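You operate a simulated robot arm through the tools that you are given. There is no shell and no other tool.

You run a simulated robot arm. Do the job below in one go: nothing can be reset, and whatever is moved stays where it is left.

## Task
Drop both paper wads into the scrap bin and shut it.
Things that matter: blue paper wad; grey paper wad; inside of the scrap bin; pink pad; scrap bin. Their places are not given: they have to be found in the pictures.

Only the result counts: the job must be done as asked and must still hold three seconds after the hand-in. Knocking over, shifting, dropping, spilling or breaking anything else fails it.

## Robot
A 7-joint arm with a three-finger gripper, fixed in place. Base frame: the origin is at the foot of the arm, x ahead of it, y to its left, z up; the work surface is at about z = 0.81. Lengths are in m, angles in rad, forces in N, time in s.
Its first joint turns from -2.897 to 2.897 rad. Payload 2.69 kg.
Tool frame: the origin (TCP) lies between the finger pads and is the grasp point; the fingertips stand 0.03 m ahead of it; z points along the fingers, y is the line along which they close. The gripper opens to 0.128 m. The gripper's body begins 0.117 m behind the TCP.
Orientation is that of the tool frame in the base frame, as a unit quaternion [w, x, y, z]. With the fingers straight down and closing along the base's y, the tool's x points along the base's -x, its y along +y and its z along -z.

## Interface
- The arm moves only by the tool servo_tool. Its argument "series" is a list of rows, each an object of numbers (a shift or turn left out is 0, a gripper value left out holds the last): "jaw": the gripper command, from -1 (fully open) to 1 (shut), values between in proportion; "x", "y", "z": the shift along the tool's x, y, z in m; "ax", "ay", "az": the turn, a rotation vector about the tool's x, y, z in rad. In form: [{"jaw": .., "x": .., "y": .., "z": .., "ax": .., "ay": .., "az": ..}, ...]. A call has 1 to 20 rows; each row shifts and turns the commanded pose from where the row before left it, along the tool's axes as they then stand. Each row takes 0.2 s and may step no farther than 0.05 m and 0.15 rad from the row before; otherwise, or with a gripper value out of range, the whole call is refused. Where a pose cannot be reached the arm comes as near as it can. A force on the tool above 40 N (or 10 N above the force at the start of the call, whichever is more), or a blocked arm, ends the call early, and 0.2 s more pass. Each finger halts on what it meets, pressing with about 22 N; the grip force reading is that of the motor and also rises with nothing between the fingers. The clock runs only during rows and for 0.2 s after the last one: add rows that do not move to give the fingers time. It gives the time, the measured TCP pose, the force on the tool (base axes), the opening and the grip force at its end, in the units of the frame above (readings bear some noise), with the torque about the TCP (base axes, N m) and any sound that the robot's microphone picked up.
- Cameras (640 x 400 px; columns grow to the right, rows downward): "scene" is fixed at [0.4007, -0.4988, 1.3596]; the picture's right is [0.83, -0.56, 0.00], its down [-0.39, -0.58, -0.71] and it looks along [0.40, 0.59, -0.70] (base axes); focal length 274 px, centre (320, 200). "wrist" rides on the gripper at [0.058, 0.054, -0.131] in the tool frame; the picture's right is [-0.68, 0.74, 0.00], its down [-0.62, -0.57, -0.55] and it looks along [-0.40, -0.37, 0.84] (tool axes); focal length 234 px, centre (320, 200).
- capture(camera): a new picture of that camera. It takes no simulated time.
- move_column(by): slides the trunk up (or, below 0, down) by that many m; the arm rides with it, the base frame stays. It gives what a move gives, with no picture.
- probe_pixels(camera, pixels): there is no depth. For up to 12 entries [column, row, z] of the newest picture of that camera ("zoom" is the newest enlarged one), the place [x, y] in the base frame at which the ray of that pixel passes the height z, good to about 0.002 m. It takes no simulated time.
- enlarge(camera, box): a new picture of the part [left, top, right, bottom] of that camera's present view, enlarged. It takes no simulated time.
- finish_job(): hands the job in; it is judged then, once.

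Open the gripper and draw the arm clear of the work before you hand the job in, unless the task says otherwise.

The tools are called after ">>>" as name(argument=value, ...) on one line, values as JSON. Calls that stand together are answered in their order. servo_tool: Moves the arm, as the interface text tells. Its arguments: {"type":"object","properties":{"series":{"type":"array"}},"required":["series"]} The other tools are called the same way: move_column (by) slides the trunk up or down; capture (camera) takes a picture; probe_pixels (camera, pixels) gives the place at which the rays of pixels pass given heights; enlarge (camera, box) takes an enlarged picture of a part of a camera's view; finish_job () hands the job in.

At the start:

```text
time: 0.0
position: [0.7112, 0.0255, 1.0941]
ee_rot: [0.0, 0.0, 1.0, 0.0]
ft_force: [0.1, 0.0, -0.7]
torque: [-0.01, -0.03, 0.03]
grip_width: 0.1281
grasp_force: 0.0
trunk travel left (down, up): [-0.15, 0.2]
```

scene: 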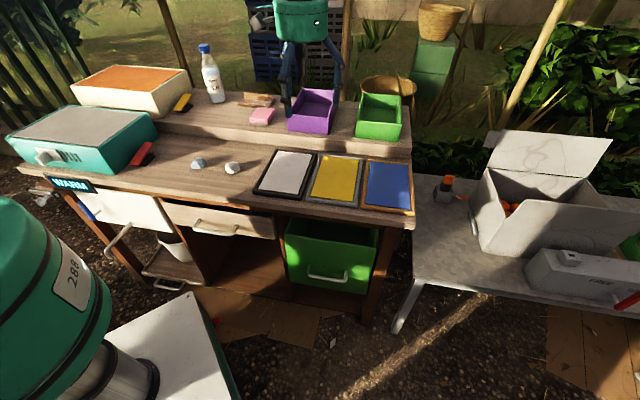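
wrist: 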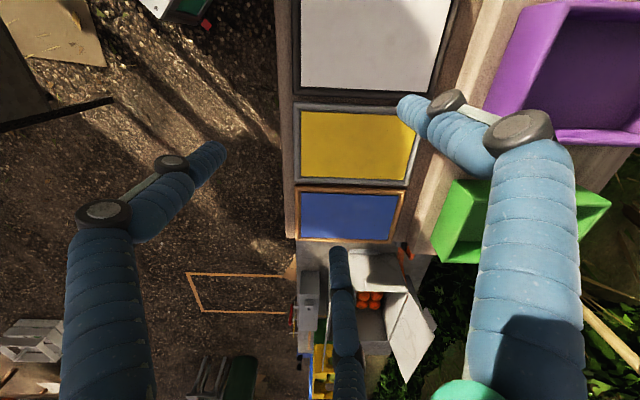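

The scene shows two small wads near (198,162) and (232,168), and a green drawer-like bin at (330,255) under the desk. I enlarge several parts to identify the scrap bin.

>>> enlarge(camera="scene", box=[130, 60, 420, 240])

>>> enlarge(camera="scene", box=[20, 150, 240, 300])

>>> enlarge(camera="scene", box=[230, 180, 430, 310])

>>> enlarge(camera="scene", box=[420, 120, 640, 320])

```text
2.21 times, centred on (275, 150) of scene
```

zoom: 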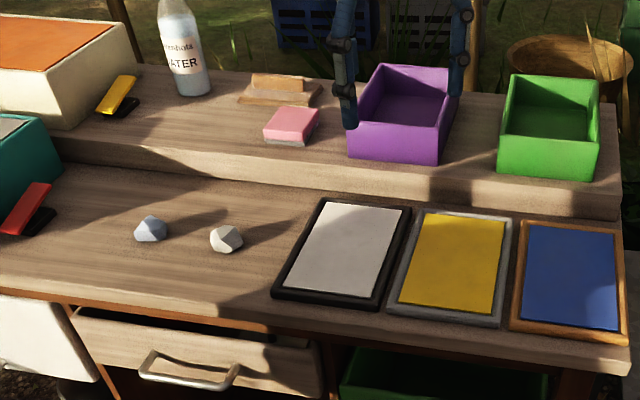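

```text
2.67 times, centred on (130, 225) of scene
```

zoom: 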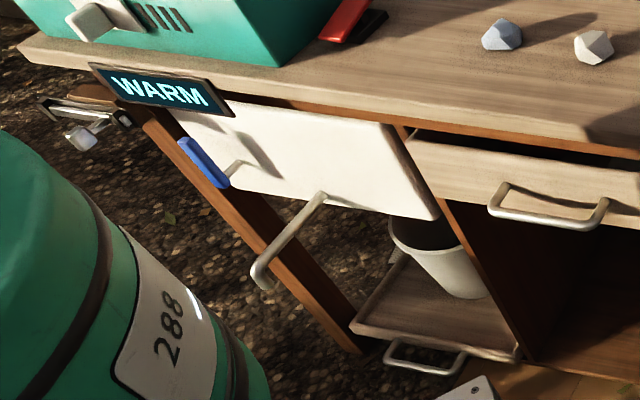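

```text
3.08 times, centred on (330, 245) of scene
```

zoom: 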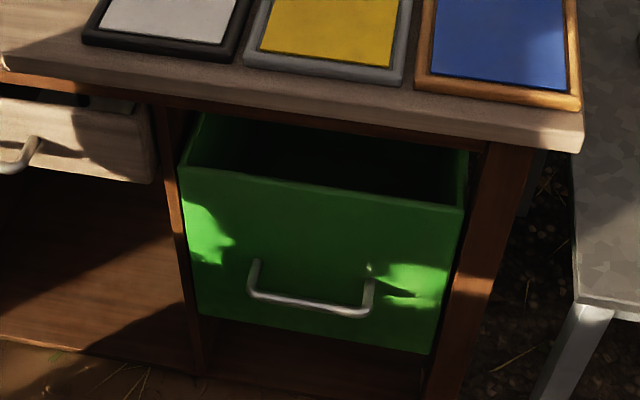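

```text
2.00 times, centred on (530, 220) of scene
```

zoom: 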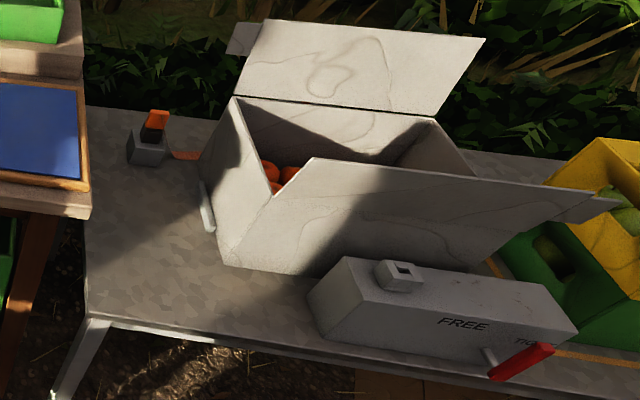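

The scrap bin could be the green pull-out drawer or the wastebasket at lower left. I probe the main points to get a metric map.

>>> probe_pixels(camera="scene", pixels=[[198, 165, 0.815], [232, 170, 0.815], [262, 120, 0.86], [411, 228, 0.81], [20, 168, 0.81], [286, 222, 0.7], [378, 230, 0.7], [365, 292, 0.5], [330, 278, 0.6], [172, 245, 0.5], [230, 230, 0.7], [100, 190, 0.7]])

>>> enlarge(camera="scene", box=[130, 220, 210, 300])

>>> enlarge(camera="scene", box=[170, 150, 260, 190])

>>> enlarge(camera="scene", box=[0, 280, 240, 400])

```text
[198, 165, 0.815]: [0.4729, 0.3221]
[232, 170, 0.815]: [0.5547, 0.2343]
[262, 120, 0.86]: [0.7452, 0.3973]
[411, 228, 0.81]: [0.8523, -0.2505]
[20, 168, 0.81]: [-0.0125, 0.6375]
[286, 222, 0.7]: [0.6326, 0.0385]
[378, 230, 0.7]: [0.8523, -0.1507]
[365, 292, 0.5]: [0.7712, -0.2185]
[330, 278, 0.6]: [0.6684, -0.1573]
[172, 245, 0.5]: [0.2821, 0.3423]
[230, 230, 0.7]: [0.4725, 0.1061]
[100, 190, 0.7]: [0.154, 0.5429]
```

```text
5.00 times, centred on (170, 260) of scene
```

zoom: 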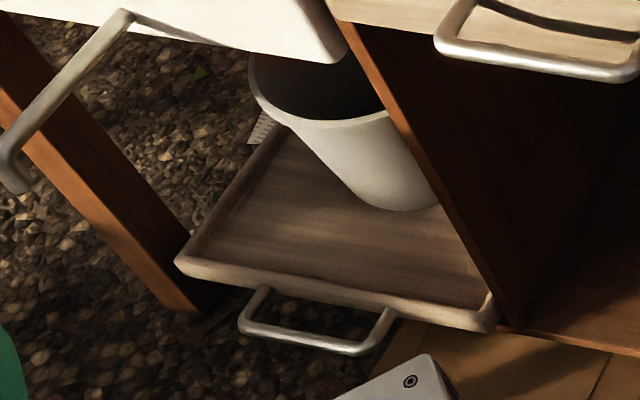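

```text
7.11 times, centred on (215, 170) of scene
```

zoom: 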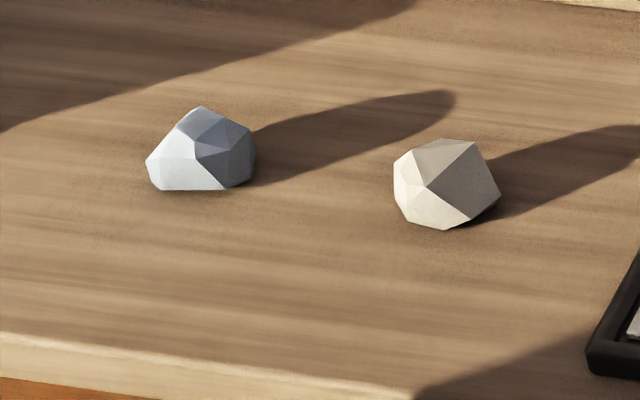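

```text
2.67 times, centred on (120, 340) of scene
```

zoom: 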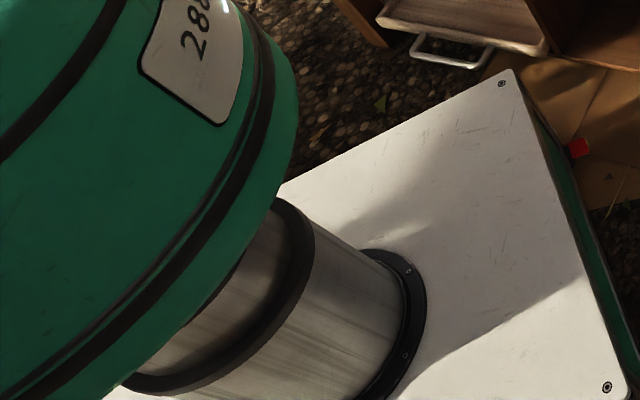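

The desk's front edge runs at about 45° to the base axes. I probe the green drawer's corners at several heights to find its geometry.

>>> probe_pixels(camera="scene", pixels=[[285.2, 233.6, 0.75], [285.2, 233.6, 0.7], [285.2, 233.6, 0.65], [377, 248, 0.75], [377, 248, 0.7], [377, 248, 0.65], [365.7, 294.4, 0.55], [365.7, 294.4, 0.5], [365.7, 294.4, 0.45], [365.7, 294.4, 0.4], [291, 282, 0.5], [291, 282, 0.45]])

>>> probe_pixels(camera="scene", pixels=[[162, 224, 0.7], [276, 239, 0.7], [276, 239, 0.65], [411, 215, 0.81], [255, 195, 0.81], [60, 174, 0.81], [380, 213, 0.81], [384, 309, 0.0], [361, 322, 0.3], [361, 322, 0.4], [404, 232, 0.75], [391, 333, 0.0]])

>>> enlarge(camera="scene", box=[270, 195, 400, 276])

```text
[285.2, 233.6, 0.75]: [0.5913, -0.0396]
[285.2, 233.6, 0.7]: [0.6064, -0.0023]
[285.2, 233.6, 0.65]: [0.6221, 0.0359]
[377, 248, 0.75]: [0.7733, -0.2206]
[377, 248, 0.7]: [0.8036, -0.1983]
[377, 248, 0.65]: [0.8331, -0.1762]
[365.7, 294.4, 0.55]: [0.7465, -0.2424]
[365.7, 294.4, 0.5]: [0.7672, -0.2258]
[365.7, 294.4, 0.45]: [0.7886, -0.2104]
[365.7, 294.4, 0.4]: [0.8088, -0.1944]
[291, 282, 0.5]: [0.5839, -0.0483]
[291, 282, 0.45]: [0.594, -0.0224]
```

```text
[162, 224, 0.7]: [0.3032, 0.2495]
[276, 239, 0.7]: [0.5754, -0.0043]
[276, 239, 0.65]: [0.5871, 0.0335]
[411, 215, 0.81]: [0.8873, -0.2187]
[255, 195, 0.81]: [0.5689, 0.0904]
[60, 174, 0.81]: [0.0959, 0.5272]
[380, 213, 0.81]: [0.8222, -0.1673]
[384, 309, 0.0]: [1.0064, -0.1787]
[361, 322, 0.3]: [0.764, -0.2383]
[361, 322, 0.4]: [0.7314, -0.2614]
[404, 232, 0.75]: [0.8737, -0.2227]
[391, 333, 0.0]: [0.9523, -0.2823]
```

```text
4.92 times, centred on (335, 236) of scene
```

zoom: 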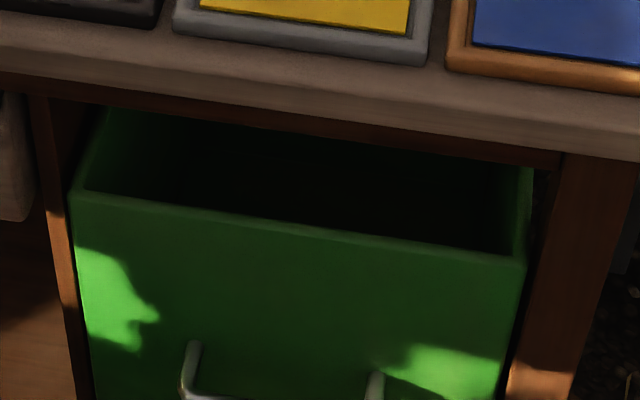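

Geometry from one view is ambiguous, so I need a second viewpoint. I move the hand back in front of the desk, then turn it so the wrist camera looks at the desk's front.

>>> servo_tool(series=[{"x": 0.036, "y": -0.0128}, {"x": 0.036, "y": -0.0128}, {"x": 0.036, "y": -0.0128}, {"x": 0.036, "y": -0.0128}, {"x": 0.036, "y": -0.0128}, {"x": 0.036, "y": -0.0128}, {"x": 0.036, "y": -0.0128}, {"x": 0.036, "y": -0.0128}, {"az": -0.14}, {"az": -0.14}, {"az": -0.14}, {"az": -0.14}, {"az": -0.14}, {"az": -0.14}, {"az": -0.14}, {"az": -0.14}, {"az": -0.14}, {"az": -0.14}, {"az": -0.12}, {}])

>>> capture(camera="wrist")

>>> capture(camera="scene")

```text
time: 4.2
position: [0.4237, -0.0769, 1.0927]
ee_rot: [0.0, -0.69, 0.724, 0.0]
ft_force: [-0.2, 0.8, -0.2]
torque: [0.0, -0.04, 0.0]
grip_width: 0.1282
grasp_force: 0.0
trunk travel left (down, up): [-0.15, 0.2]
```

```text
taken
```

wrist: 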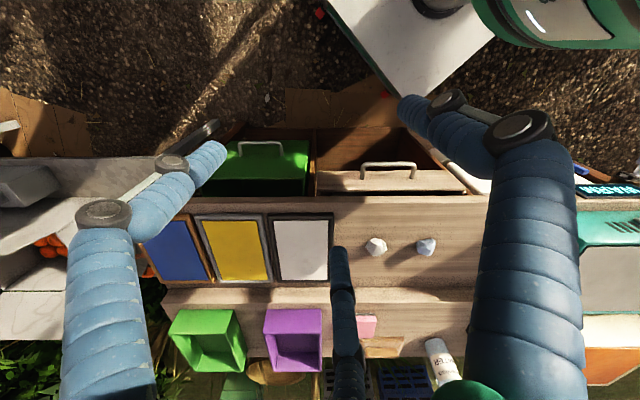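

```text
taken
```

scene: 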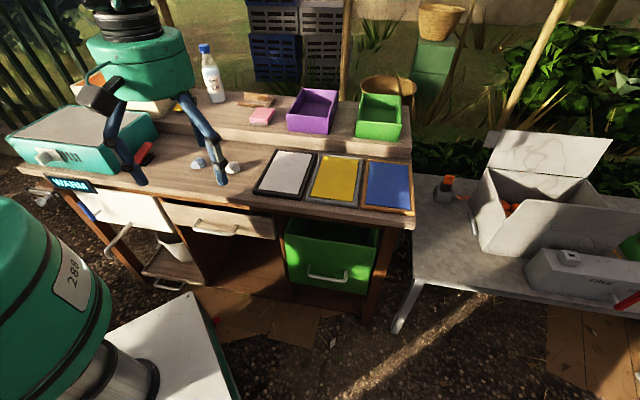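

The wrist picture shows the green drawer at (270,165) with its handle at (262,148), and the middle wooden drawer slightly open. I enlarge these.

>>> enlarge(camera="wrist", box=[200, 90, 340, 220])

>>> enlarge(camera="wrist", box=[310, 100, 500, 220])

```text
3.08 times, centred on (270, 155) of wrist
```

zoom: 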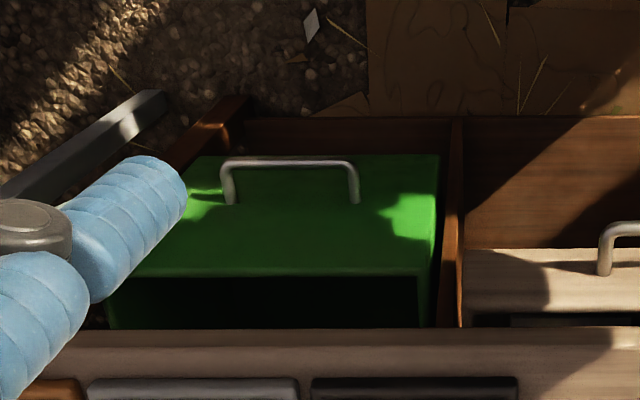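

```text
3.33 times, centred on (405, 160) of wrist
```

zoom: 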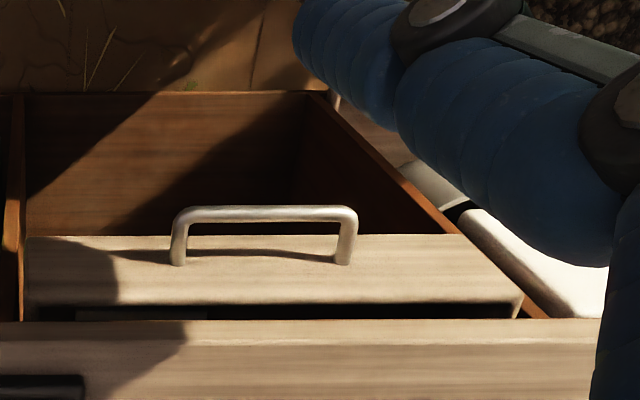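

I triangulate the drawer corner, the handle and the desk edge by probing matching wrist and scene pixels.

>>> probe_pixels(camera="wrist", pixels=[[301.8, 179.4, 0.75], [301.8, 179.4, 0.7], [301.8, 179.4, 0.65], [238.2, 143.5, 0.6], [238.2, 143.5, 0.55], [238.2, 143.5, 0.5], [283.5, 143.5, 0.6], [283.5, 143.5, 0.55], [283.5, 143.5, 0.5], [270, 201, 0.81], [425, 247, 0.815], [376, 246, 0.815]])

>>> probe_pixels(camera="scene", pixels=[[285.2, 233.6, 0.75], [285.2, 233.6, 0.7], [285.2, 233.6, 0.65], [308.5, 275, 0.6], [308.5, 275, 0.55], [308.5, 275, 0.5], [347, 283, 0.6], [347, 283, 0.55], [347, 283, 0.5], [198, 165, 0.82], [232, 170, 0.82], [320, 215, 0.75]])

>>> enlarge(camera="scene", box=[290, 250, 370, 300])

>>> enlarge(camera="wrist", box=[220, 130, 320, 210])

```text
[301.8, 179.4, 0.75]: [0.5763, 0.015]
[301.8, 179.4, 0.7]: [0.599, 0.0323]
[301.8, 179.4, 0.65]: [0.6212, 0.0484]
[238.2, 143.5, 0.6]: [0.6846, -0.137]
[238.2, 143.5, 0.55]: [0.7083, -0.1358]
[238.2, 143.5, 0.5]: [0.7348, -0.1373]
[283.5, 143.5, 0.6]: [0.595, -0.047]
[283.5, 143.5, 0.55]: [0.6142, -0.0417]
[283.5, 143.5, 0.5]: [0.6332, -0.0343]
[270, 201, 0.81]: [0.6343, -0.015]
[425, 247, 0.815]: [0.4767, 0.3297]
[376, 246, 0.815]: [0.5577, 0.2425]
```

```text
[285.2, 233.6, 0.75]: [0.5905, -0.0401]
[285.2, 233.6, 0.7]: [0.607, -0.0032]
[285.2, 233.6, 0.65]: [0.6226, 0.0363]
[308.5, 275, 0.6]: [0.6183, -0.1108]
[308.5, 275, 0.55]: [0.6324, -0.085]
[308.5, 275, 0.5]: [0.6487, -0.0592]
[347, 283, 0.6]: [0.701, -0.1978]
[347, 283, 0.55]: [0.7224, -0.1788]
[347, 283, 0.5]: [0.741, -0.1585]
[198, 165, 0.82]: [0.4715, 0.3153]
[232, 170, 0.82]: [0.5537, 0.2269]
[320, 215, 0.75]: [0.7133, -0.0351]
```

```text
8.00 times, centred on (330, 275) of scene
```

zoom: 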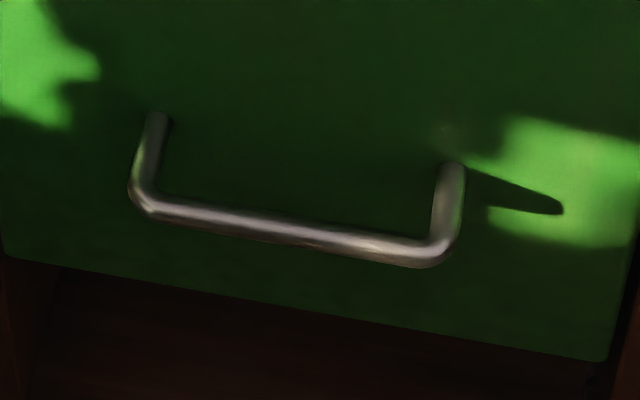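

```text
5.00 times, centred on (270, 170) of wrist
```

zoom: 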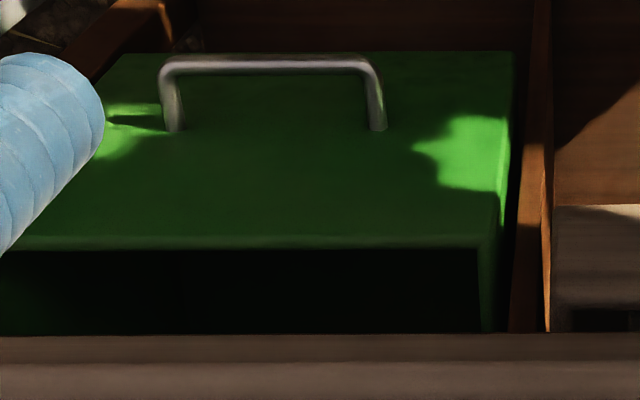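

The green drawer's front is at about z 0.63 for the rim, and its handle at z ≈ 0.45; it seems nearly flush with the frame. I also want a clear look at the wastebasket/tray on the left, so I shift the hand left and turn it.

>>> servo_tool(series=[{"x": -0.0317, "y": 0.0252}, {"x": -0.0317, "y": 0.0252}, {"x": -0.0317, "y": 0.0252}, {"x": -0.0317, "y": 0.0252}, {"x": -0.0317, "y": 0.0252}, {"az": -0.13}, {"az": -0.13}, {"az": -0.13}, {}])

>>> capture(camera="wrist")

```text
time: 6.2
position: [0.3047, 0.0876, 1.0928]
ee_rot: [0.0, 0.817, -0.577, 0.0]
ft_force: [-0.1, 0.7, -0.7]
torque: [-0.02, 0.01, 0.01]
grip_width: 0.128
grasp_force: 0.0
trunk travel left (down, up): [-0.15, 0.2]
```

```text
taken
```

wrist: 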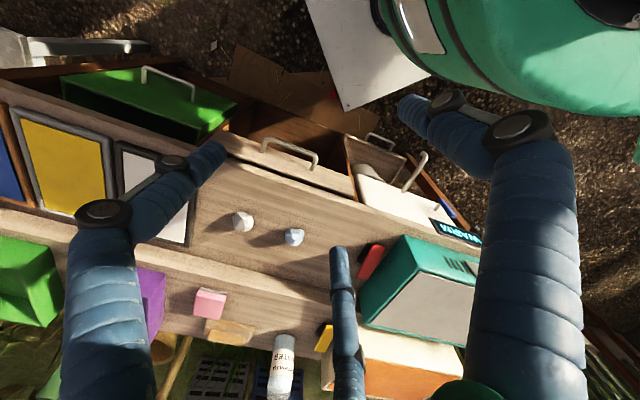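

The tray with the basket appears around (380,155). I enlarge it and the green drawer.

>>> enlarge(camera="wrist", box=[320, 110, 480, 250])

>>> enlarge(camera="wrist", box=[50, 50, 260, 180])

>>> enlarge(camera="wrist", box=[190, 190, 340, 330])

```text
2.86 times, centred on (400, 180) of wrist
```

zoom: 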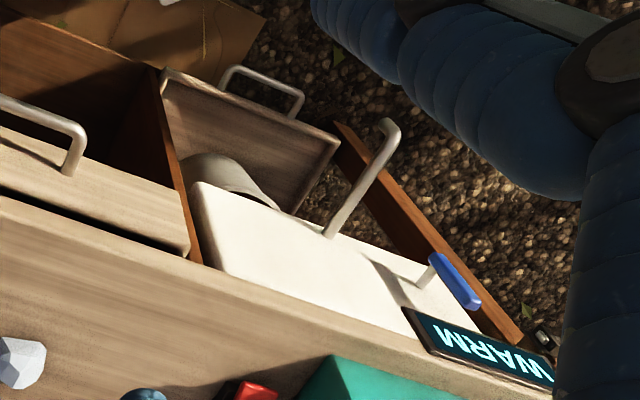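

```text
3.05 times, centred on (155, 115) of wrist
```

zoom: 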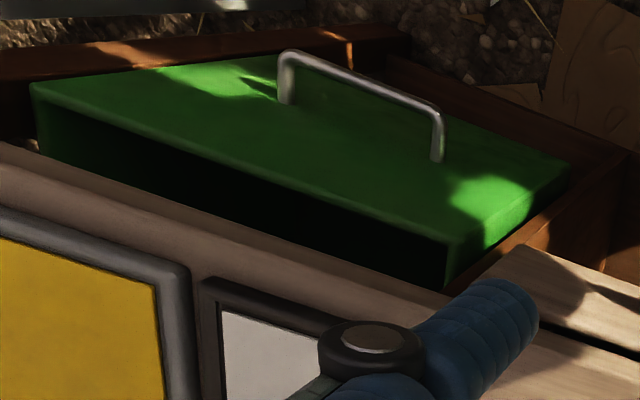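

```text
2.86 times, centred on (265, 260) of wrist
```

zoom: 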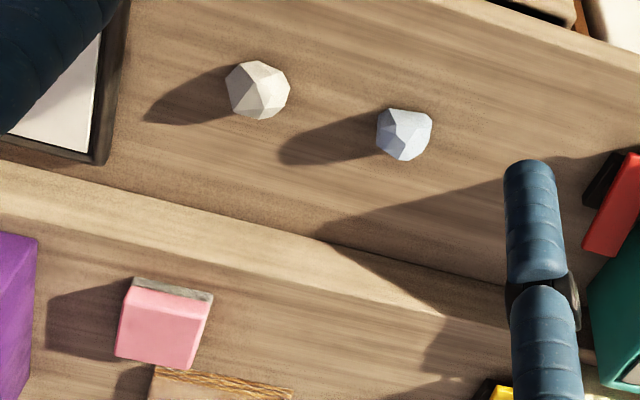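

Both the green drawer and the basket on a pull-out tray are candidates. I triangulate the tray, basket and the green drawer's extents.

>>> probe_pixels(camera="wrist", pixels=[[345.8, 134.5, 0.5], [345.8, 134.5, 0.4], [345.8, 134.5, 0.3], [345.8, 134.5, 0.2], [407, 159, 0.4], [407, 159, 0.3], [407, 159, 0.2], [197.4, 129, 0.65], [197.4, 129, 0.62], [65.4, 77, 0.65], [65.4, 77, 0.62], [365, 177, 0.5]])

>>> probe_pixels(camera="scene", pixels=[[205, 285, 0.5], [205, 285, 0.4], [205, 285, 0.3], [205, 285, 0.2], [141.6, 273, 0.4], [141.6, 273, 0.3], [141.6, 273, 0.2], [284.2, 234, 0.65], [284.2, 234, 0.62], [377, 248.5, 0.65], [377, 248.5, 0.62], [172, 245, 0.5]])

```text
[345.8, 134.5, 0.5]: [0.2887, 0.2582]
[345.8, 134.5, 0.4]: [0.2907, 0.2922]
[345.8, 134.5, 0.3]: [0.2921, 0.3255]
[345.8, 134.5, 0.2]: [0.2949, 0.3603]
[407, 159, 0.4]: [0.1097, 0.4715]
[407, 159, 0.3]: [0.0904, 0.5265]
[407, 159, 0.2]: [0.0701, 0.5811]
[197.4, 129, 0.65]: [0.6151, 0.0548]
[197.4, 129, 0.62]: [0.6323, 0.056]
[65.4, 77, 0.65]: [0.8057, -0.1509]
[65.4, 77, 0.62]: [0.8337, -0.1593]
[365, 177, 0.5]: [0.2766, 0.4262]
```

```text
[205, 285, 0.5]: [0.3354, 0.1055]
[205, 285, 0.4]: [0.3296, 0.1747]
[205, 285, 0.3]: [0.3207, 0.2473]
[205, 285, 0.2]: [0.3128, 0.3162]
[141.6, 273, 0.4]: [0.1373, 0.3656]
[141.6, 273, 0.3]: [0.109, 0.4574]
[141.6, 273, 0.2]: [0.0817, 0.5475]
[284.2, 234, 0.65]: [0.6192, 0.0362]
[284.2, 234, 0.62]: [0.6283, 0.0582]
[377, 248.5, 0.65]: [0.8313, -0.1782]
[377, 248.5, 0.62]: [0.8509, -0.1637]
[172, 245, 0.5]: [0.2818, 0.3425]
```

The tray is near the floor (z≈0.1) and out of reach; the green drawer (front top edge z≈0.62, front n≈0.49 from the base, handle at z≈0.45) is the shuttable bin. I turn the hand back so its closing axis can lie in the plane perpendicular to the handle bar.

>>> servo_tool(series=[{"az": 0.1356}, {"az": 0.1356}, {"az": 0.1356}, {"az": 0.1356}, {"az": 0.1356}, {"az": 0.1356}, {"az": 0.1356}, {"az": 0.1356}, {"az": 0.1356}, {"az": 0.1356}, {"az": 0.1356}, {"az": 0.1356}, {"az": 0.1356}, {"az": 0.1356}, {"az": 0.1356}, {"az": 0.1356}, {"az": 0.1356}, {"az": 0.1356}, {"az": 0.1356}, {"az": 0.1356}])

```text
time: 10.4
position: [0.305, 0.0866, 1.0922]
ee_rot: [-0.001, 0.392, 0.92, 0.0]
ft_force: [-0.3, 0.0, 0.1]
torque: [-0.01, -0.03, 0.01]
grip_width: 0.1276
grasp_force: 0.0
trunk travel left (down, up): [-0.15, 0.2]
```

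Orientation is as wanted (tool x along -u, tool y toward the desk). I now move right to in front of the drawer and tilt the tool to horizontal, pointing at the desk.

>>> servo_tool(series=[{"x": -0.0443, "y": -0.003}, {"x": -0.0443, "y": -0.003}, {"x": -0.0443, "y": -0.003}, {"x": -0.0443, "y": -0.003}, {"x": -0.0443, "y": -0.003}, {"x": -0.0443, "y": -0.003}, {"x": -0.0443, "y": -0.003}, {"x": -0.0443, "y": -0.003}, {"x": -0.0443, "y": -0.003}, {"ax": -0.1428}, {"ax": -0.1428}, {"ax": -0.1428}, {"ax": -0.1428}, {"ax": -0.1428}, {"ax": -0.1428}, {"ax": -0.1428}, {"ax": -0.1428}, {"ax": -0.1428}, {"ax": -0.1428}, {"ax": -0.1428}])

>>> capture(camera="scene")

>>> capture(camera="wrist")

```text
time: 14.6
position: [0.5614, -0.2189, 1.0927]
ee_rot: [0.276, 0.275, 0.651, 0.652]
ft_force: [-0.6, -0.3, 1.1]
torque: [0.01, 0.04, -0.04]
grip_width: 0.1281
grasp_force: 0.1
trunk travel left (down, up): [-0.15, 0.2]
```

```text
taken
```

scene: 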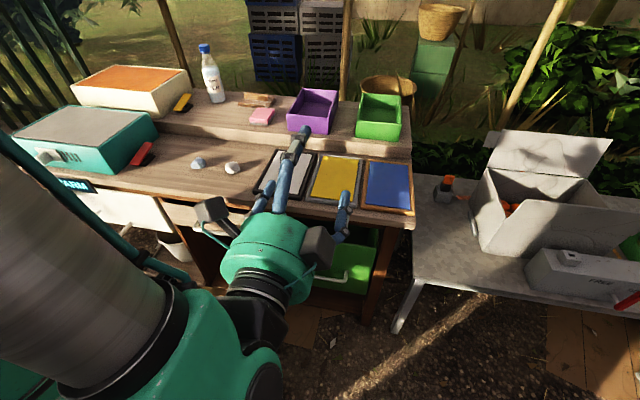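

```text
taken
```

wrist: 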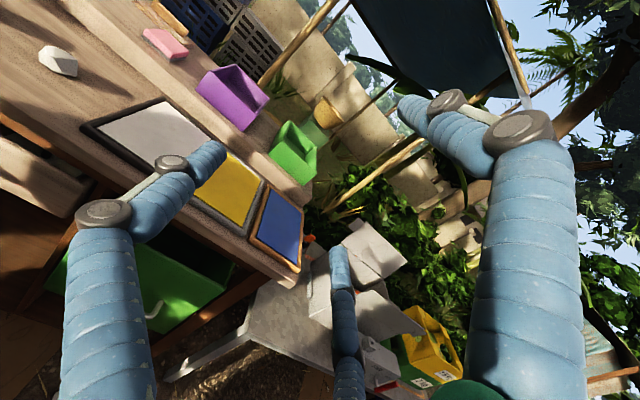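

The hand is horizontal in front of the desk with nothing touched. I lower it in steps toward the handle's height.

>>> servo_tool(series=[{"y": -0.045}, {"y": -0.045}, {"y": -0.045}, {"y": -0.045}, {"y": -0.045}, {"y": -0.045}, {"y": -0.045}, {}])

>>> capture(camera="scene")

>>> capture(camera="wrist")

```text
time: 16.4
position: [0.5627, -0.2208, 0.7766]
ee_rot: [0.276, 0.275, 0.651, 0.651]
ft_force: [-0.1, -0.3, -0.8]
torque: [0.04, 0.01, 0.03]
grip_width: 0.1279
grasp_force: 0.0
trunk travel left (down, up): [-0.15, 0.2]
```

```text
taken
```

scene: 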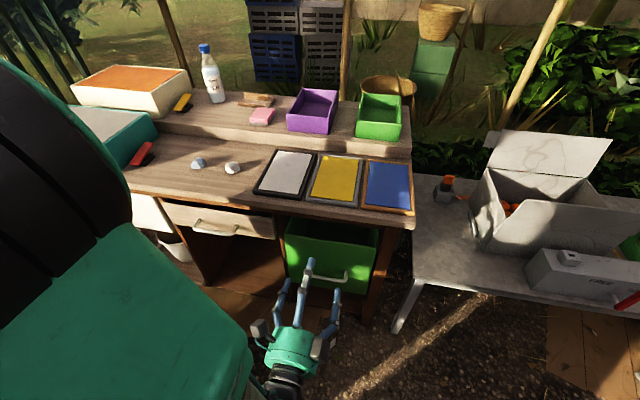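

```text
taken
```

wrist: 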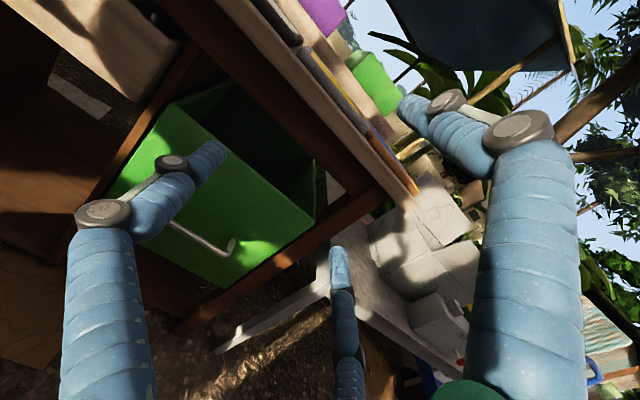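

The hand came down freely and the wrist camera now sees the drawer front and handle well. I enlarge this view and triangulate the handle better.

>>> enlarge(camera="wrist", box=[90, 60, 350, 300])

>>> enlarge(camera="scene", box=[230, 200, 430, 400])

```text
1.67 times, centred on (220, 180) of wrist
```

zoom: 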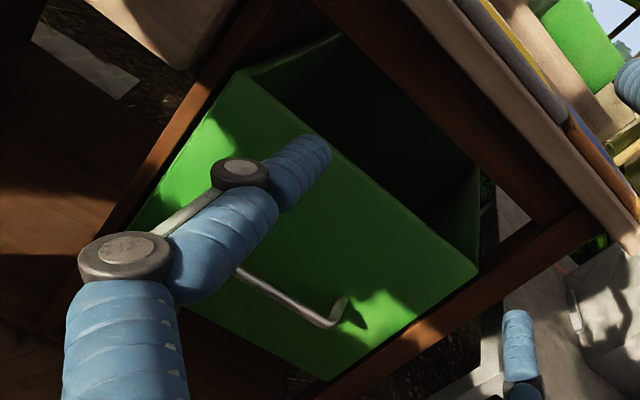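

```text
2.00 times, centred on (330, 300) of scene
```

zoom: 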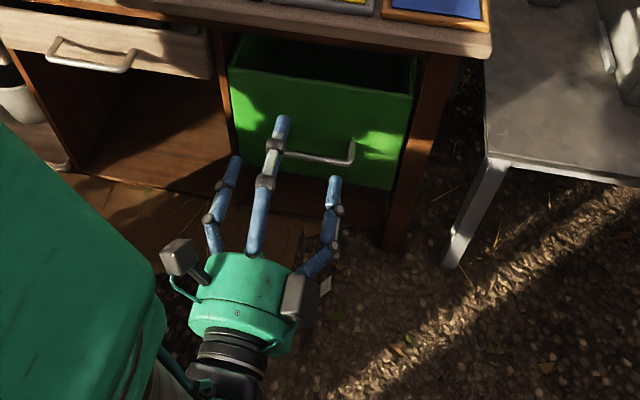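

I triangulate the handle's right corner and the drawer's right top corner from both cameras.

>>> probe_pixels(camera="wrist", pixels=[[226.5, 255, 0.5], [226.5, 255, 0.47], [226.5, 255, 0.45], [226.5, 255, 0.43], [226.5, 255, 0.4], [316, 224, 0.65], [316, 224, 0.62], [316, 224, 0.6], [172, 102, 0.65], [172, 102, 0.62], [172, 102, 0.6], [220, 406, 0.3]])

>>> probe_pixels(camera="scene", pixels=[[344.5, 282.3, 0.5], [344.5, 282.3, 0.47], [344.5, 282.3, 0.45], [344.5, 282.3, 0.43], [344.5, 282.3, 0.4], [377, 248.5, 0.62], [377, 248.5, 0.6], [307.5, 274, 0.45], [307.5, 274, 0.43], [325.6, 278.8, 0.45], [325.6, 278.8, 0.43], [377, 248.5, 0.58]])

```text
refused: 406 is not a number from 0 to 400
```

```text
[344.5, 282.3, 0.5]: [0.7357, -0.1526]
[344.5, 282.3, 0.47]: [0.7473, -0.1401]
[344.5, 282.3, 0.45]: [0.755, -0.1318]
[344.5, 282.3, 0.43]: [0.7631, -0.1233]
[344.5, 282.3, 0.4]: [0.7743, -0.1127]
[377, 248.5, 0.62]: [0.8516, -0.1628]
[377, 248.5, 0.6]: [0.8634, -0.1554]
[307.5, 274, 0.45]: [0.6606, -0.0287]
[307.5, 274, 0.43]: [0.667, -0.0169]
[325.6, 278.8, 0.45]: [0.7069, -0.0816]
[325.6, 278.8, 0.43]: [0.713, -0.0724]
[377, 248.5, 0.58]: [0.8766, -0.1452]
```

One wrist pixel was out of range; I repeat the wrist probe without it.

>>> probe_pixels(camera="wrist", pixels=[[226.5, 255, 0.5], [226.5, 255, 0.47], [226.5, 255, 0.45], [226.5, 255, 0.43], [226.5, 255, 0.4], [316, 224, 0.65], [316, 224, 0.62], [316, 224, 0.6], [172, 102, 0.65], [172, 102, 0.62], [172, 102, 0.6], [182, 225, 0.45]])

```text
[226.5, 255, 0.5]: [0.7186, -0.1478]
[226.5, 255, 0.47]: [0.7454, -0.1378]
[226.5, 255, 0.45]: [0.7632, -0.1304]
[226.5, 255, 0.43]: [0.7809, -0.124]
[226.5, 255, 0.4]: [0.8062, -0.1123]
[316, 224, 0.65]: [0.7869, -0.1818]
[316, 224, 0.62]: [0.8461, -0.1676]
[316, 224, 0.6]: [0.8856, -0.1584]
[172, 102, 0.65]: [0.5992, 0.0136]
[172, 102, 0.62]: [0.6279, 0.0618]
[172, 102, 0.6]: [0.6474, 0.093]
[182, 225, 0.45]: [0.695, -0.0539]
```

The handle bar runs from u≈0.483 to 0.621 at n≈-0.446, z≈0.46, standing 0.047 off the panel. I lower to z 0.46 with the jaw half closed.

>>> servo_tool(series=[{"y": -0.045, "jaw": 0.0}, {"y": -0.045}, {"y": -0.045}, {"y": -0.045}, {"y": -0.045}, {"y": -0.045}, {"y": -0.0466}, {}])

>>> capture(camera="scene")

>>> capture(camera="wrist")

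```text
time: 18.2
position: [0.562, -0.2198, 0.4606]
ee_rot: [0.275, 0.276, 0.652, 0.651]
ft_force: [0.0, 0.9, 0.5]
torque: [0.02, 0.01, -0.01]
grip_width: 0.0639
grasp_force: 0.1
trunk travel left (down, up): [-0.15, 0.2]
```

```text
taken
```

scene: 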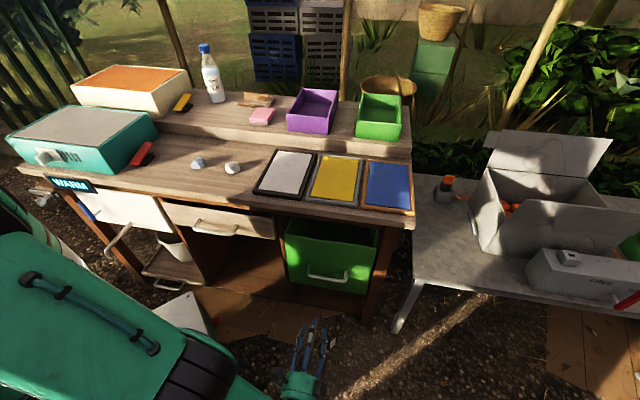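

```text
taken
```

wrist: 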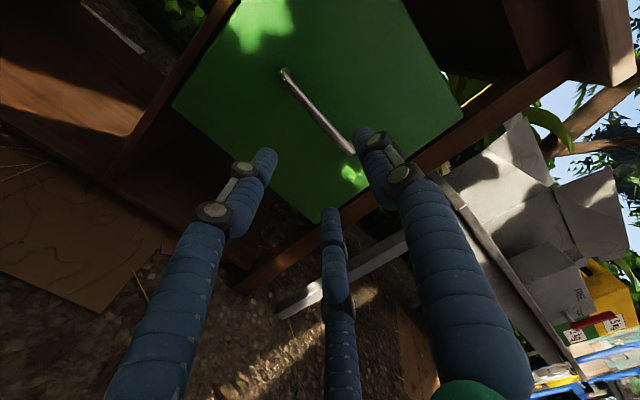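

The bar's centre pixel (316,110) ray passes 3 mm above the tool axis at the bar's distance, so alignment is good. I advance 0.196 m and close on the bar.

>>> servo_tool(series=[{"z": 0.04, "y": 0.001}, {"z": 0.04, "y": 0.001}, {"z": 0.04, "y": 0.001}, {"z": 0.04}, {"z": 0.034}, {}])

>>> capture(camera="wrist")

>>> capture(camera="scene")

```text
time: 19.6
position: [0.7041, -0.083, 0.4661]
ee_rot: [0.276, 0.276, 0.652, 0.65]
ft_force: [1.9, 1.4, -10.4]
torque: [-0.01, -0.12, -0.14]
grip_width: 0.0654
grasp_force: 0.7
trunk travel left (down, up): [-0.15, 0.2]
```

```text
taken
```

wrist: 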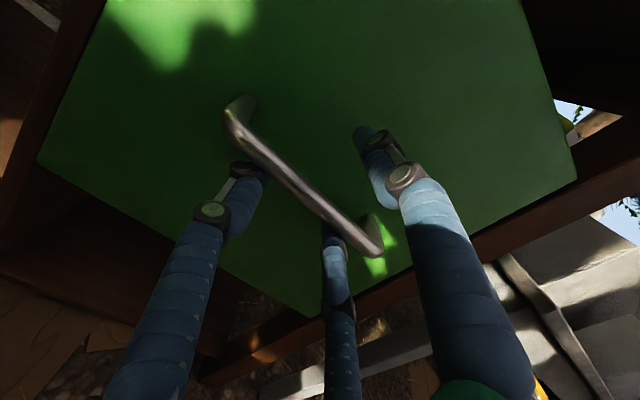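

```text
taken
```

scene: 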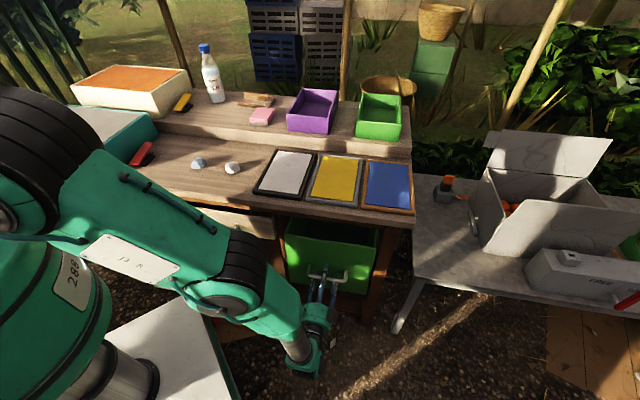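

A 10 N vertical force appeared and the opening grew slightly, so a finger is touching the bar. I enlarge the views to see how the bar lies between the fingers.

>>> enlarge(camera="wrist", box=[180, 70, 440, 330])

>>> enlarge(camera="scene", box=[270, 210, 400, 330])

```text
1.54 times, centred on (310, 200) of wrist
```

zoom: 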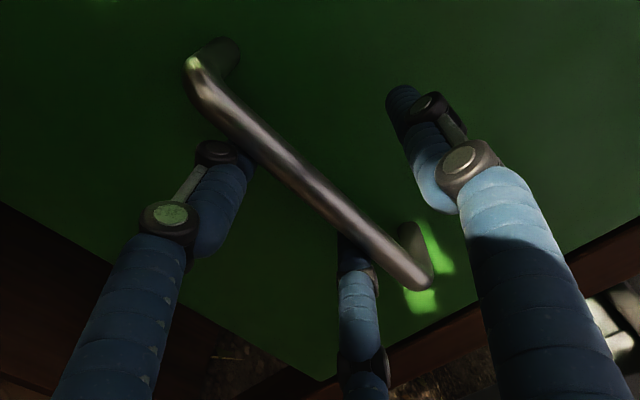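

```text
3.33 times, centred on (335, 270) of scene
```

zoom: 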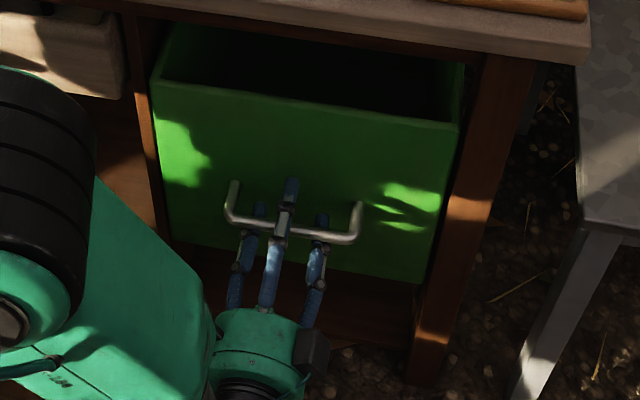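

The bar lies about 1 cm nearer the lower fingers. I lower the tool 1 cm, then close on the bar.

>>> servo_tool(series=[{"y": -0.005}, {"y": -0.005}, {}, {}])

```text
time: 20.6
position: [0.7033, -0.0836, 0.4543]
ee_rot: [0.276, 0.275, 0.651, 0.651]
ft_force: [-0.7, -0.2, 0.2]
torque: [-0.01, 0.0, 0.01]
grip_width: 0.0639
grasp_force: 0.0
trunk travel left (down, up): [-0.15, 0.2]
```

Force is gone and the opening is back at 0.064, so the contact has cleared. I close the jaw now.

>>> servo_tool(series=[{"jaw": 0.5}, {"jaw": 1.0}, {"jaw": 1.0}, {"jaw": 1.0}])

>>> capture(camera="wrist")

```text
time: 21.6
position: [0.7031, -0.0843, 0.4559]
ee_rot: [0.276, 0.276, 0.651, 0.651]
ft_force: [1.9, 1.5, -2.6]
torque: [-0.01, -0.04, -0.01]
grip_width: 0.0214
grasp_force: 44.8
trunk travel left (down, up): [-0.15, 0.2]
```

```text
taken
```

wrist: 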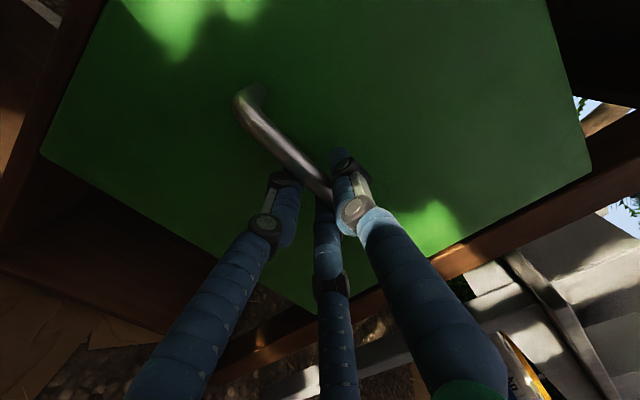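

The bar is held (opening 0.021, grip 45 N). I pull the drawer straight out gently, 0.1 m first.

>>> servo_tool(series=[{"z": -0.01}, {"z": -0.02}, {"z": -0.02}, {"z": -0.025}, {"z": -0.025}, {}])

>>> capture(camera="scene")

```text
time: 23.0
position: [0.6333, -0.1526, 0.4548]
ee_rot: [0.277, 0.275, 0.651, 0.651]
ft_force: [11.7, -13.9, -0.2]
torque: [0.14, 0.13, 0.25]
grip_width: 0.0212
grasp_force: 45.2
trunk travel left (down, up): [-0.15, 0.2]
```

```text
taken
```

scene: 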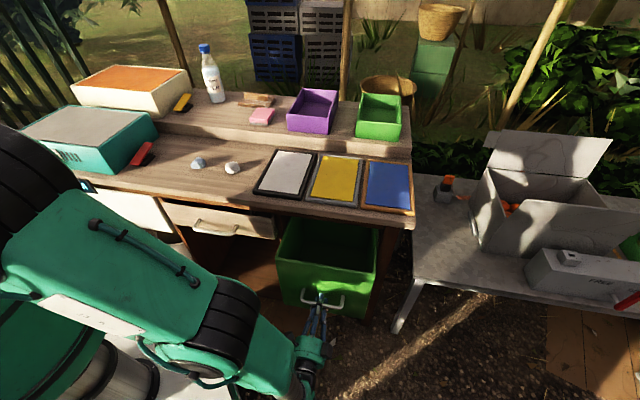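

The drawer slides out; a sideways force of about 18 N along +u suggests a tiny misalignment. I ease sideways slightly and pull on another 0.08 m.

>>> servo_tool(series=[{"x": -0.002}, {}])

```text
time: 23.6
position: [0.6336, -0.1541, 0.4554]
ee_rot: [0.275, 0.275, 0.651, 0.652]
ft_force: [2.7, 0.8, 21.8]
torque: [0.03, 0.1, -0.13]
grip_width: 0.0212
grasp_force: 44.5
trunk travel left (down, up): [-0.15, 0.2]
```

Sideways force is relieved. I continue pulling about 0.1 m with a small sideways correction.

>>> servo_tool(series=[{"z": -0.02, "x": -0.0004}, {"z": -0.025, "x": -0.0005}, {"z": -0.025, "x": -0.0005}, {"z": -0.025, "x": -0.0005}, {}])

>>> capture(camera="scene")

>>> capture(camera="wrist")

```text
time: 24.8
position: [0.5658, -0.2204, 0.4549]
ee_rot: [0.277, 0.276, 0.651, 0.65]
ft_force: [4.2, -6.8, 32.9]
torque: [0.1, 0.16, -0.26]
grip_width: 0.0215
grasp_force: 44.7
trunk travel left (down, up): [-0.15, 0.2]
```

```text
taken
```

scene: 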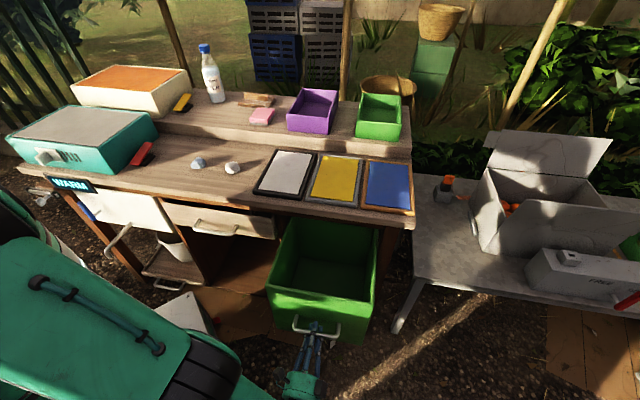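

```text
taken
```

wrist: 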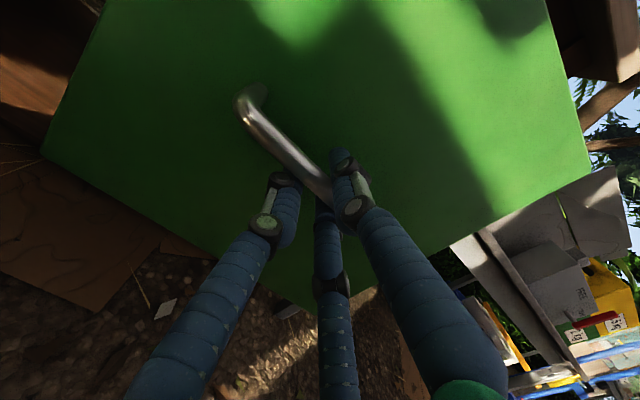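

The bin is open about 0.2 m with its inside visible. I release the handle and back away.

>>> servo_tool(series=[{"jaw": 0.6}, {"jaw": 0.2}, {"jaw": 0.0}, {}, {"z": -0.03}, {"z": -0.03}, {"z": -0.03}, {"z": -0.03}, {}])

>>> capture(camera="scene")

```text
time: 26.8
position: [0.4786, -0.3047, 0.4569]
ee_rot: [0.275, 0.277, 0.651, 0.651]
ft_force: [-0.1, 0.6, -0.5]
torque: [-0.01, -0.01, 0.01]
grip_width: 0.0639
grasp_force: 0.1
trunk travel left (down, up): [-0.15, 0.2]
```

```text
taken
```

scene: 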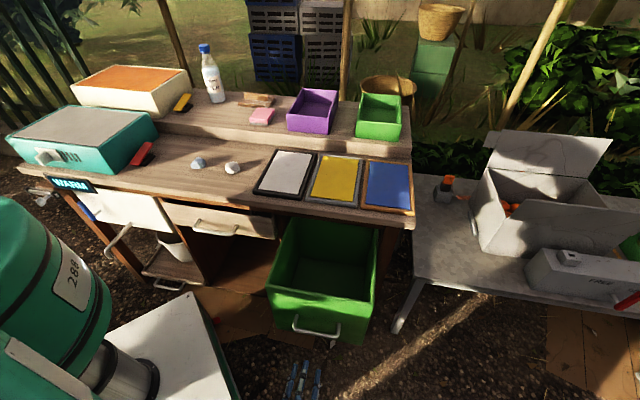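

The drawer stays open. I raise the hand, then tilt it back to pointing straight down.

>>> servo_tool(series=[{"y": 0.045}, {"y": 0.045}, {"y": 0.045}, {"y": 0.045}, {"y": 0.045}, {"y": 0.045}, {"y": 0.045}, {"y": 0.045}, {"y": 0.045}, {"y": 0.045}, {"y": 0.045}, {"y": 0.045}, {"y": 0.045}, {"y": 0.045}, {}])

>>> servo_tool(series=[{"ax": 0.1428}, {"ax": 0.1428}, {"ax": 0.1428}, {"ax": 0.1428}, {"ax": 0.1428}, {"ax": 0.1428}, {"ax": 0.1428}, {"ax": 0.1428}, {"ax": 0.1428}, {"ax": 0.1428}, {"ax": 0.1428}, {}])

```text
time: 30.0
position: [0.4783, -0.3036, 1.0838]
ee_rot: [0.277, 0.276, 0.651, 0.651]
ft_force: [0.1, 0.9, -0.1]
torque: [-0.02, 0.01, -0.07]
grip_width: 0.0641
grasp_force: 0.2
trunk travel left (down, up): [-0.15, 0.2]
```

```text
time: 32.6
position: [0.4797, -0.3048, 1.0835]
ee_rot: [0.0, 0.39, 0.921, -0.001]
ft_force: [1.3, -0.8, 0.2]
torque: [-0.03, 0.02, -0.01]
grip_width: 0.0637
grasp_force: 0.0
trunk travel left (down, up): [-0.15, 0.2]
```

I move above the grey wad at about (0.556, 0.240) and look with the wrist camera.

>>> servo_tool(series=[{"x": 0.0281, "y": 0.0362}, {"x": 0.0281, "y": 0.0362}, {"x": 0.0281, "y": 0.0362}, {"x": 0.0281, "y": 0.0362}, {"x": 0.0281, "y": 0.0362}, {"x": 0.0281, "y": 0.0362}, {"x": 0.0281, "y": 0.0362}, {"x": 0.0281, "y": 0.0362}, {"x": 0.0281, "y": 0.0362}, {"x": 0.0281, "y": 0.0362}, {"x": 0.0281, "y": 0.0362}, {"x": 0.0281, "y": 0.0362}, {}])

>>> capture(camera="wrist")

>>> capture(camera="scene")

```text
time: 35.4
position: [0.5546, 0.2407, 1.0848]
ee_rot: [-0.001, 0.389, 0.921, 0.0]
ft_force: [0.8, 1.3, -0.5]
torque: [-0.07, 0.04, 0.01]
grip_width: 0.0639
grasp_force: 0.0
trunk travel left (down, up): [-0.15, 0.2]
```

```text
taken
```

wrist: 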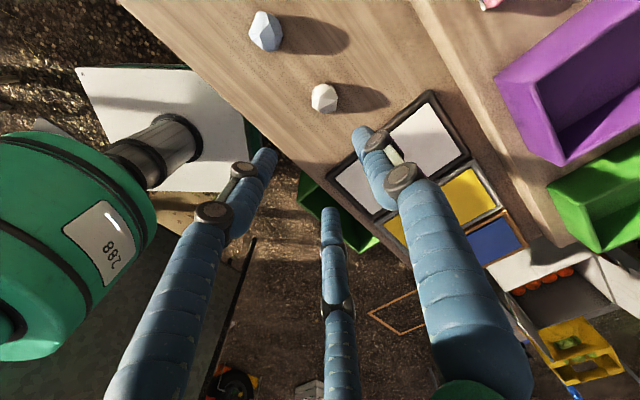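

```text
taken
```

scene: 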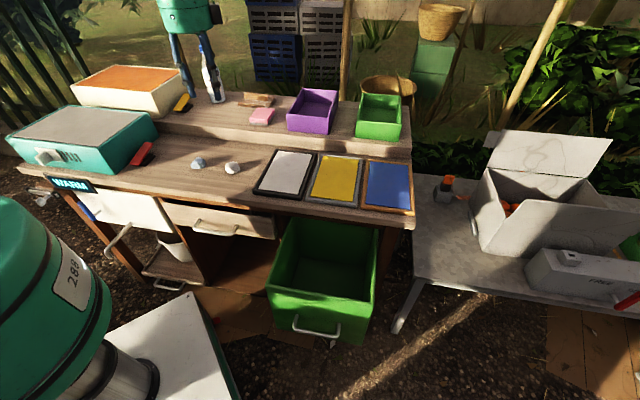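

I enlarge and probe both wads for exact centres.

>>> enlarge(camera="wrist", box=[230, 0, 390, 130])

>>> probe_pixels(camera="wrist", pixels=[[324, 98, 0.83], [324, 98, 0.82], [310, 98, 0.82], [338, 98, 0.82], [324, 84, 0.82], [324, 113, 0.82], [265, 31, 0.83], [265, 31, 0.82], [265, 11, 0.82], [265, 52, 0.82], [248, 31, 0.82], [282, 31, 0.82]])

>>> probe_pixels(camera="scene", pixels=[[232.2, 168, 0.83], [232.2, 168, 0.82], [198.2, 163, 0.83], [198.2, 163, 0.82]])

```text
3.08 times, centred on (310, 65) of wrist
```

zoom: 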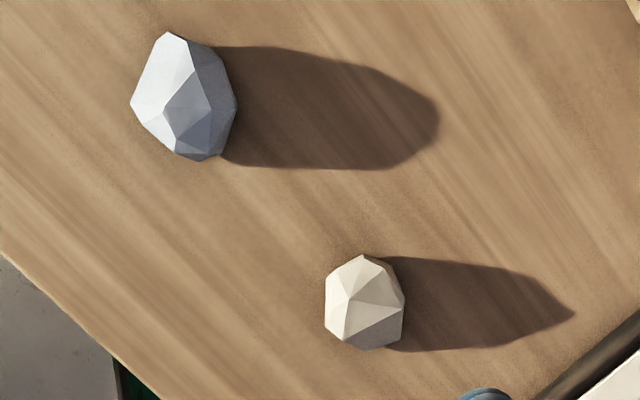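

```text
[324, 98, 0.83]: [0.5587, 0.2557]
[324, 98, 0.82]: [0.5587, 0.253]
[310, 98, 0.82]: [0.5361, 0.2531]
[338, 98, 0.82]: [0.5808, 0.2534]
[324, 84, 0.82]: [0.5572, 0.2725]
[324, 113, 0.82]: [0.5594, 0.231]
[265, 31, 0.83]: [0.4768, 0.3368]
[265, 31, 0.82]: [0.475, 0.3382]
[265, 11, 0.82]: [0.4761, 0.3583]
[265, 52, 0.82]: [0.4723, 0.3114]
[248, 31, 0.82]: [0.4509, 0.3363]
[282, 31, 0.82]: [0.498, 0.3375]
```

```text
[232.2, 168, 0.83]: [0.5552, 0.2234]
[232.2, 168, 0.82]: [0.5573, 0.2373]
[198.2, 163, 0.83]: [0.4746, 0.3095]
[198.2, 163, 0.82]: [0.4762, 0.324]
```

Both views agree at the wads' centres: grey (0.5585, 0.251), blue (0.475, 0.339), centre z≈0.81 (surface slightly lower than nominal). I centre over the grey wad, open to about 0.09 and descend partway.

>>> servo_tool(series=[{"x": 0.0046, "y": 0.0099, "jaw": -0.41}, {"z": 0.04}, {"z": 0.04}, {"z": 0.04}, {"z": 0.04}, {"z": 0.04}, {}])

>>> capture(camera="wrist")

>>> enlarge(camera="scene", box=[150, 90, 320, 210])

```text
time: 37.0
position: [0.5607, 0.2496, 0.8843]
ee_rot: [0.0, 0.39, 0.921, 0.0]
ft_force: [0.7, 1.0, -0.2]
torque: [-0.01, 0.04, 0.04]
grip_width: 0.0904
grasp_force: 0.1
trunk travel left (down, up): [-0.15, 0.2]
```

```text
taken
```

wrist: 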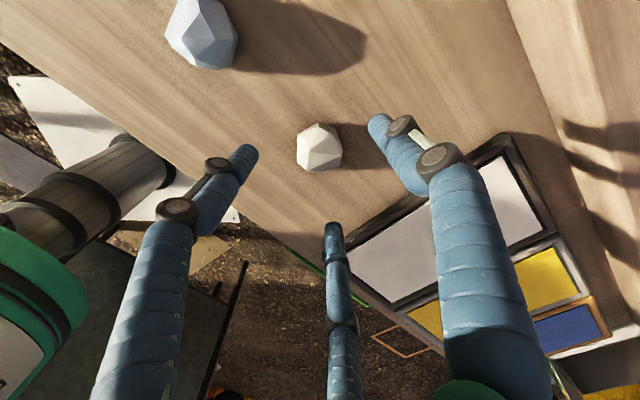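

```text
3.33 times, centred on (235, 150) of scene
```

zoom: 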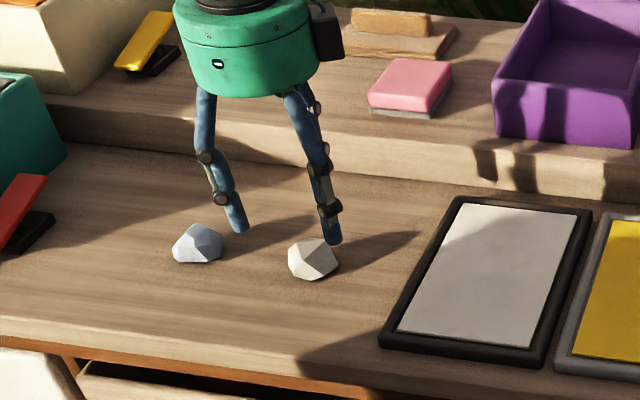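

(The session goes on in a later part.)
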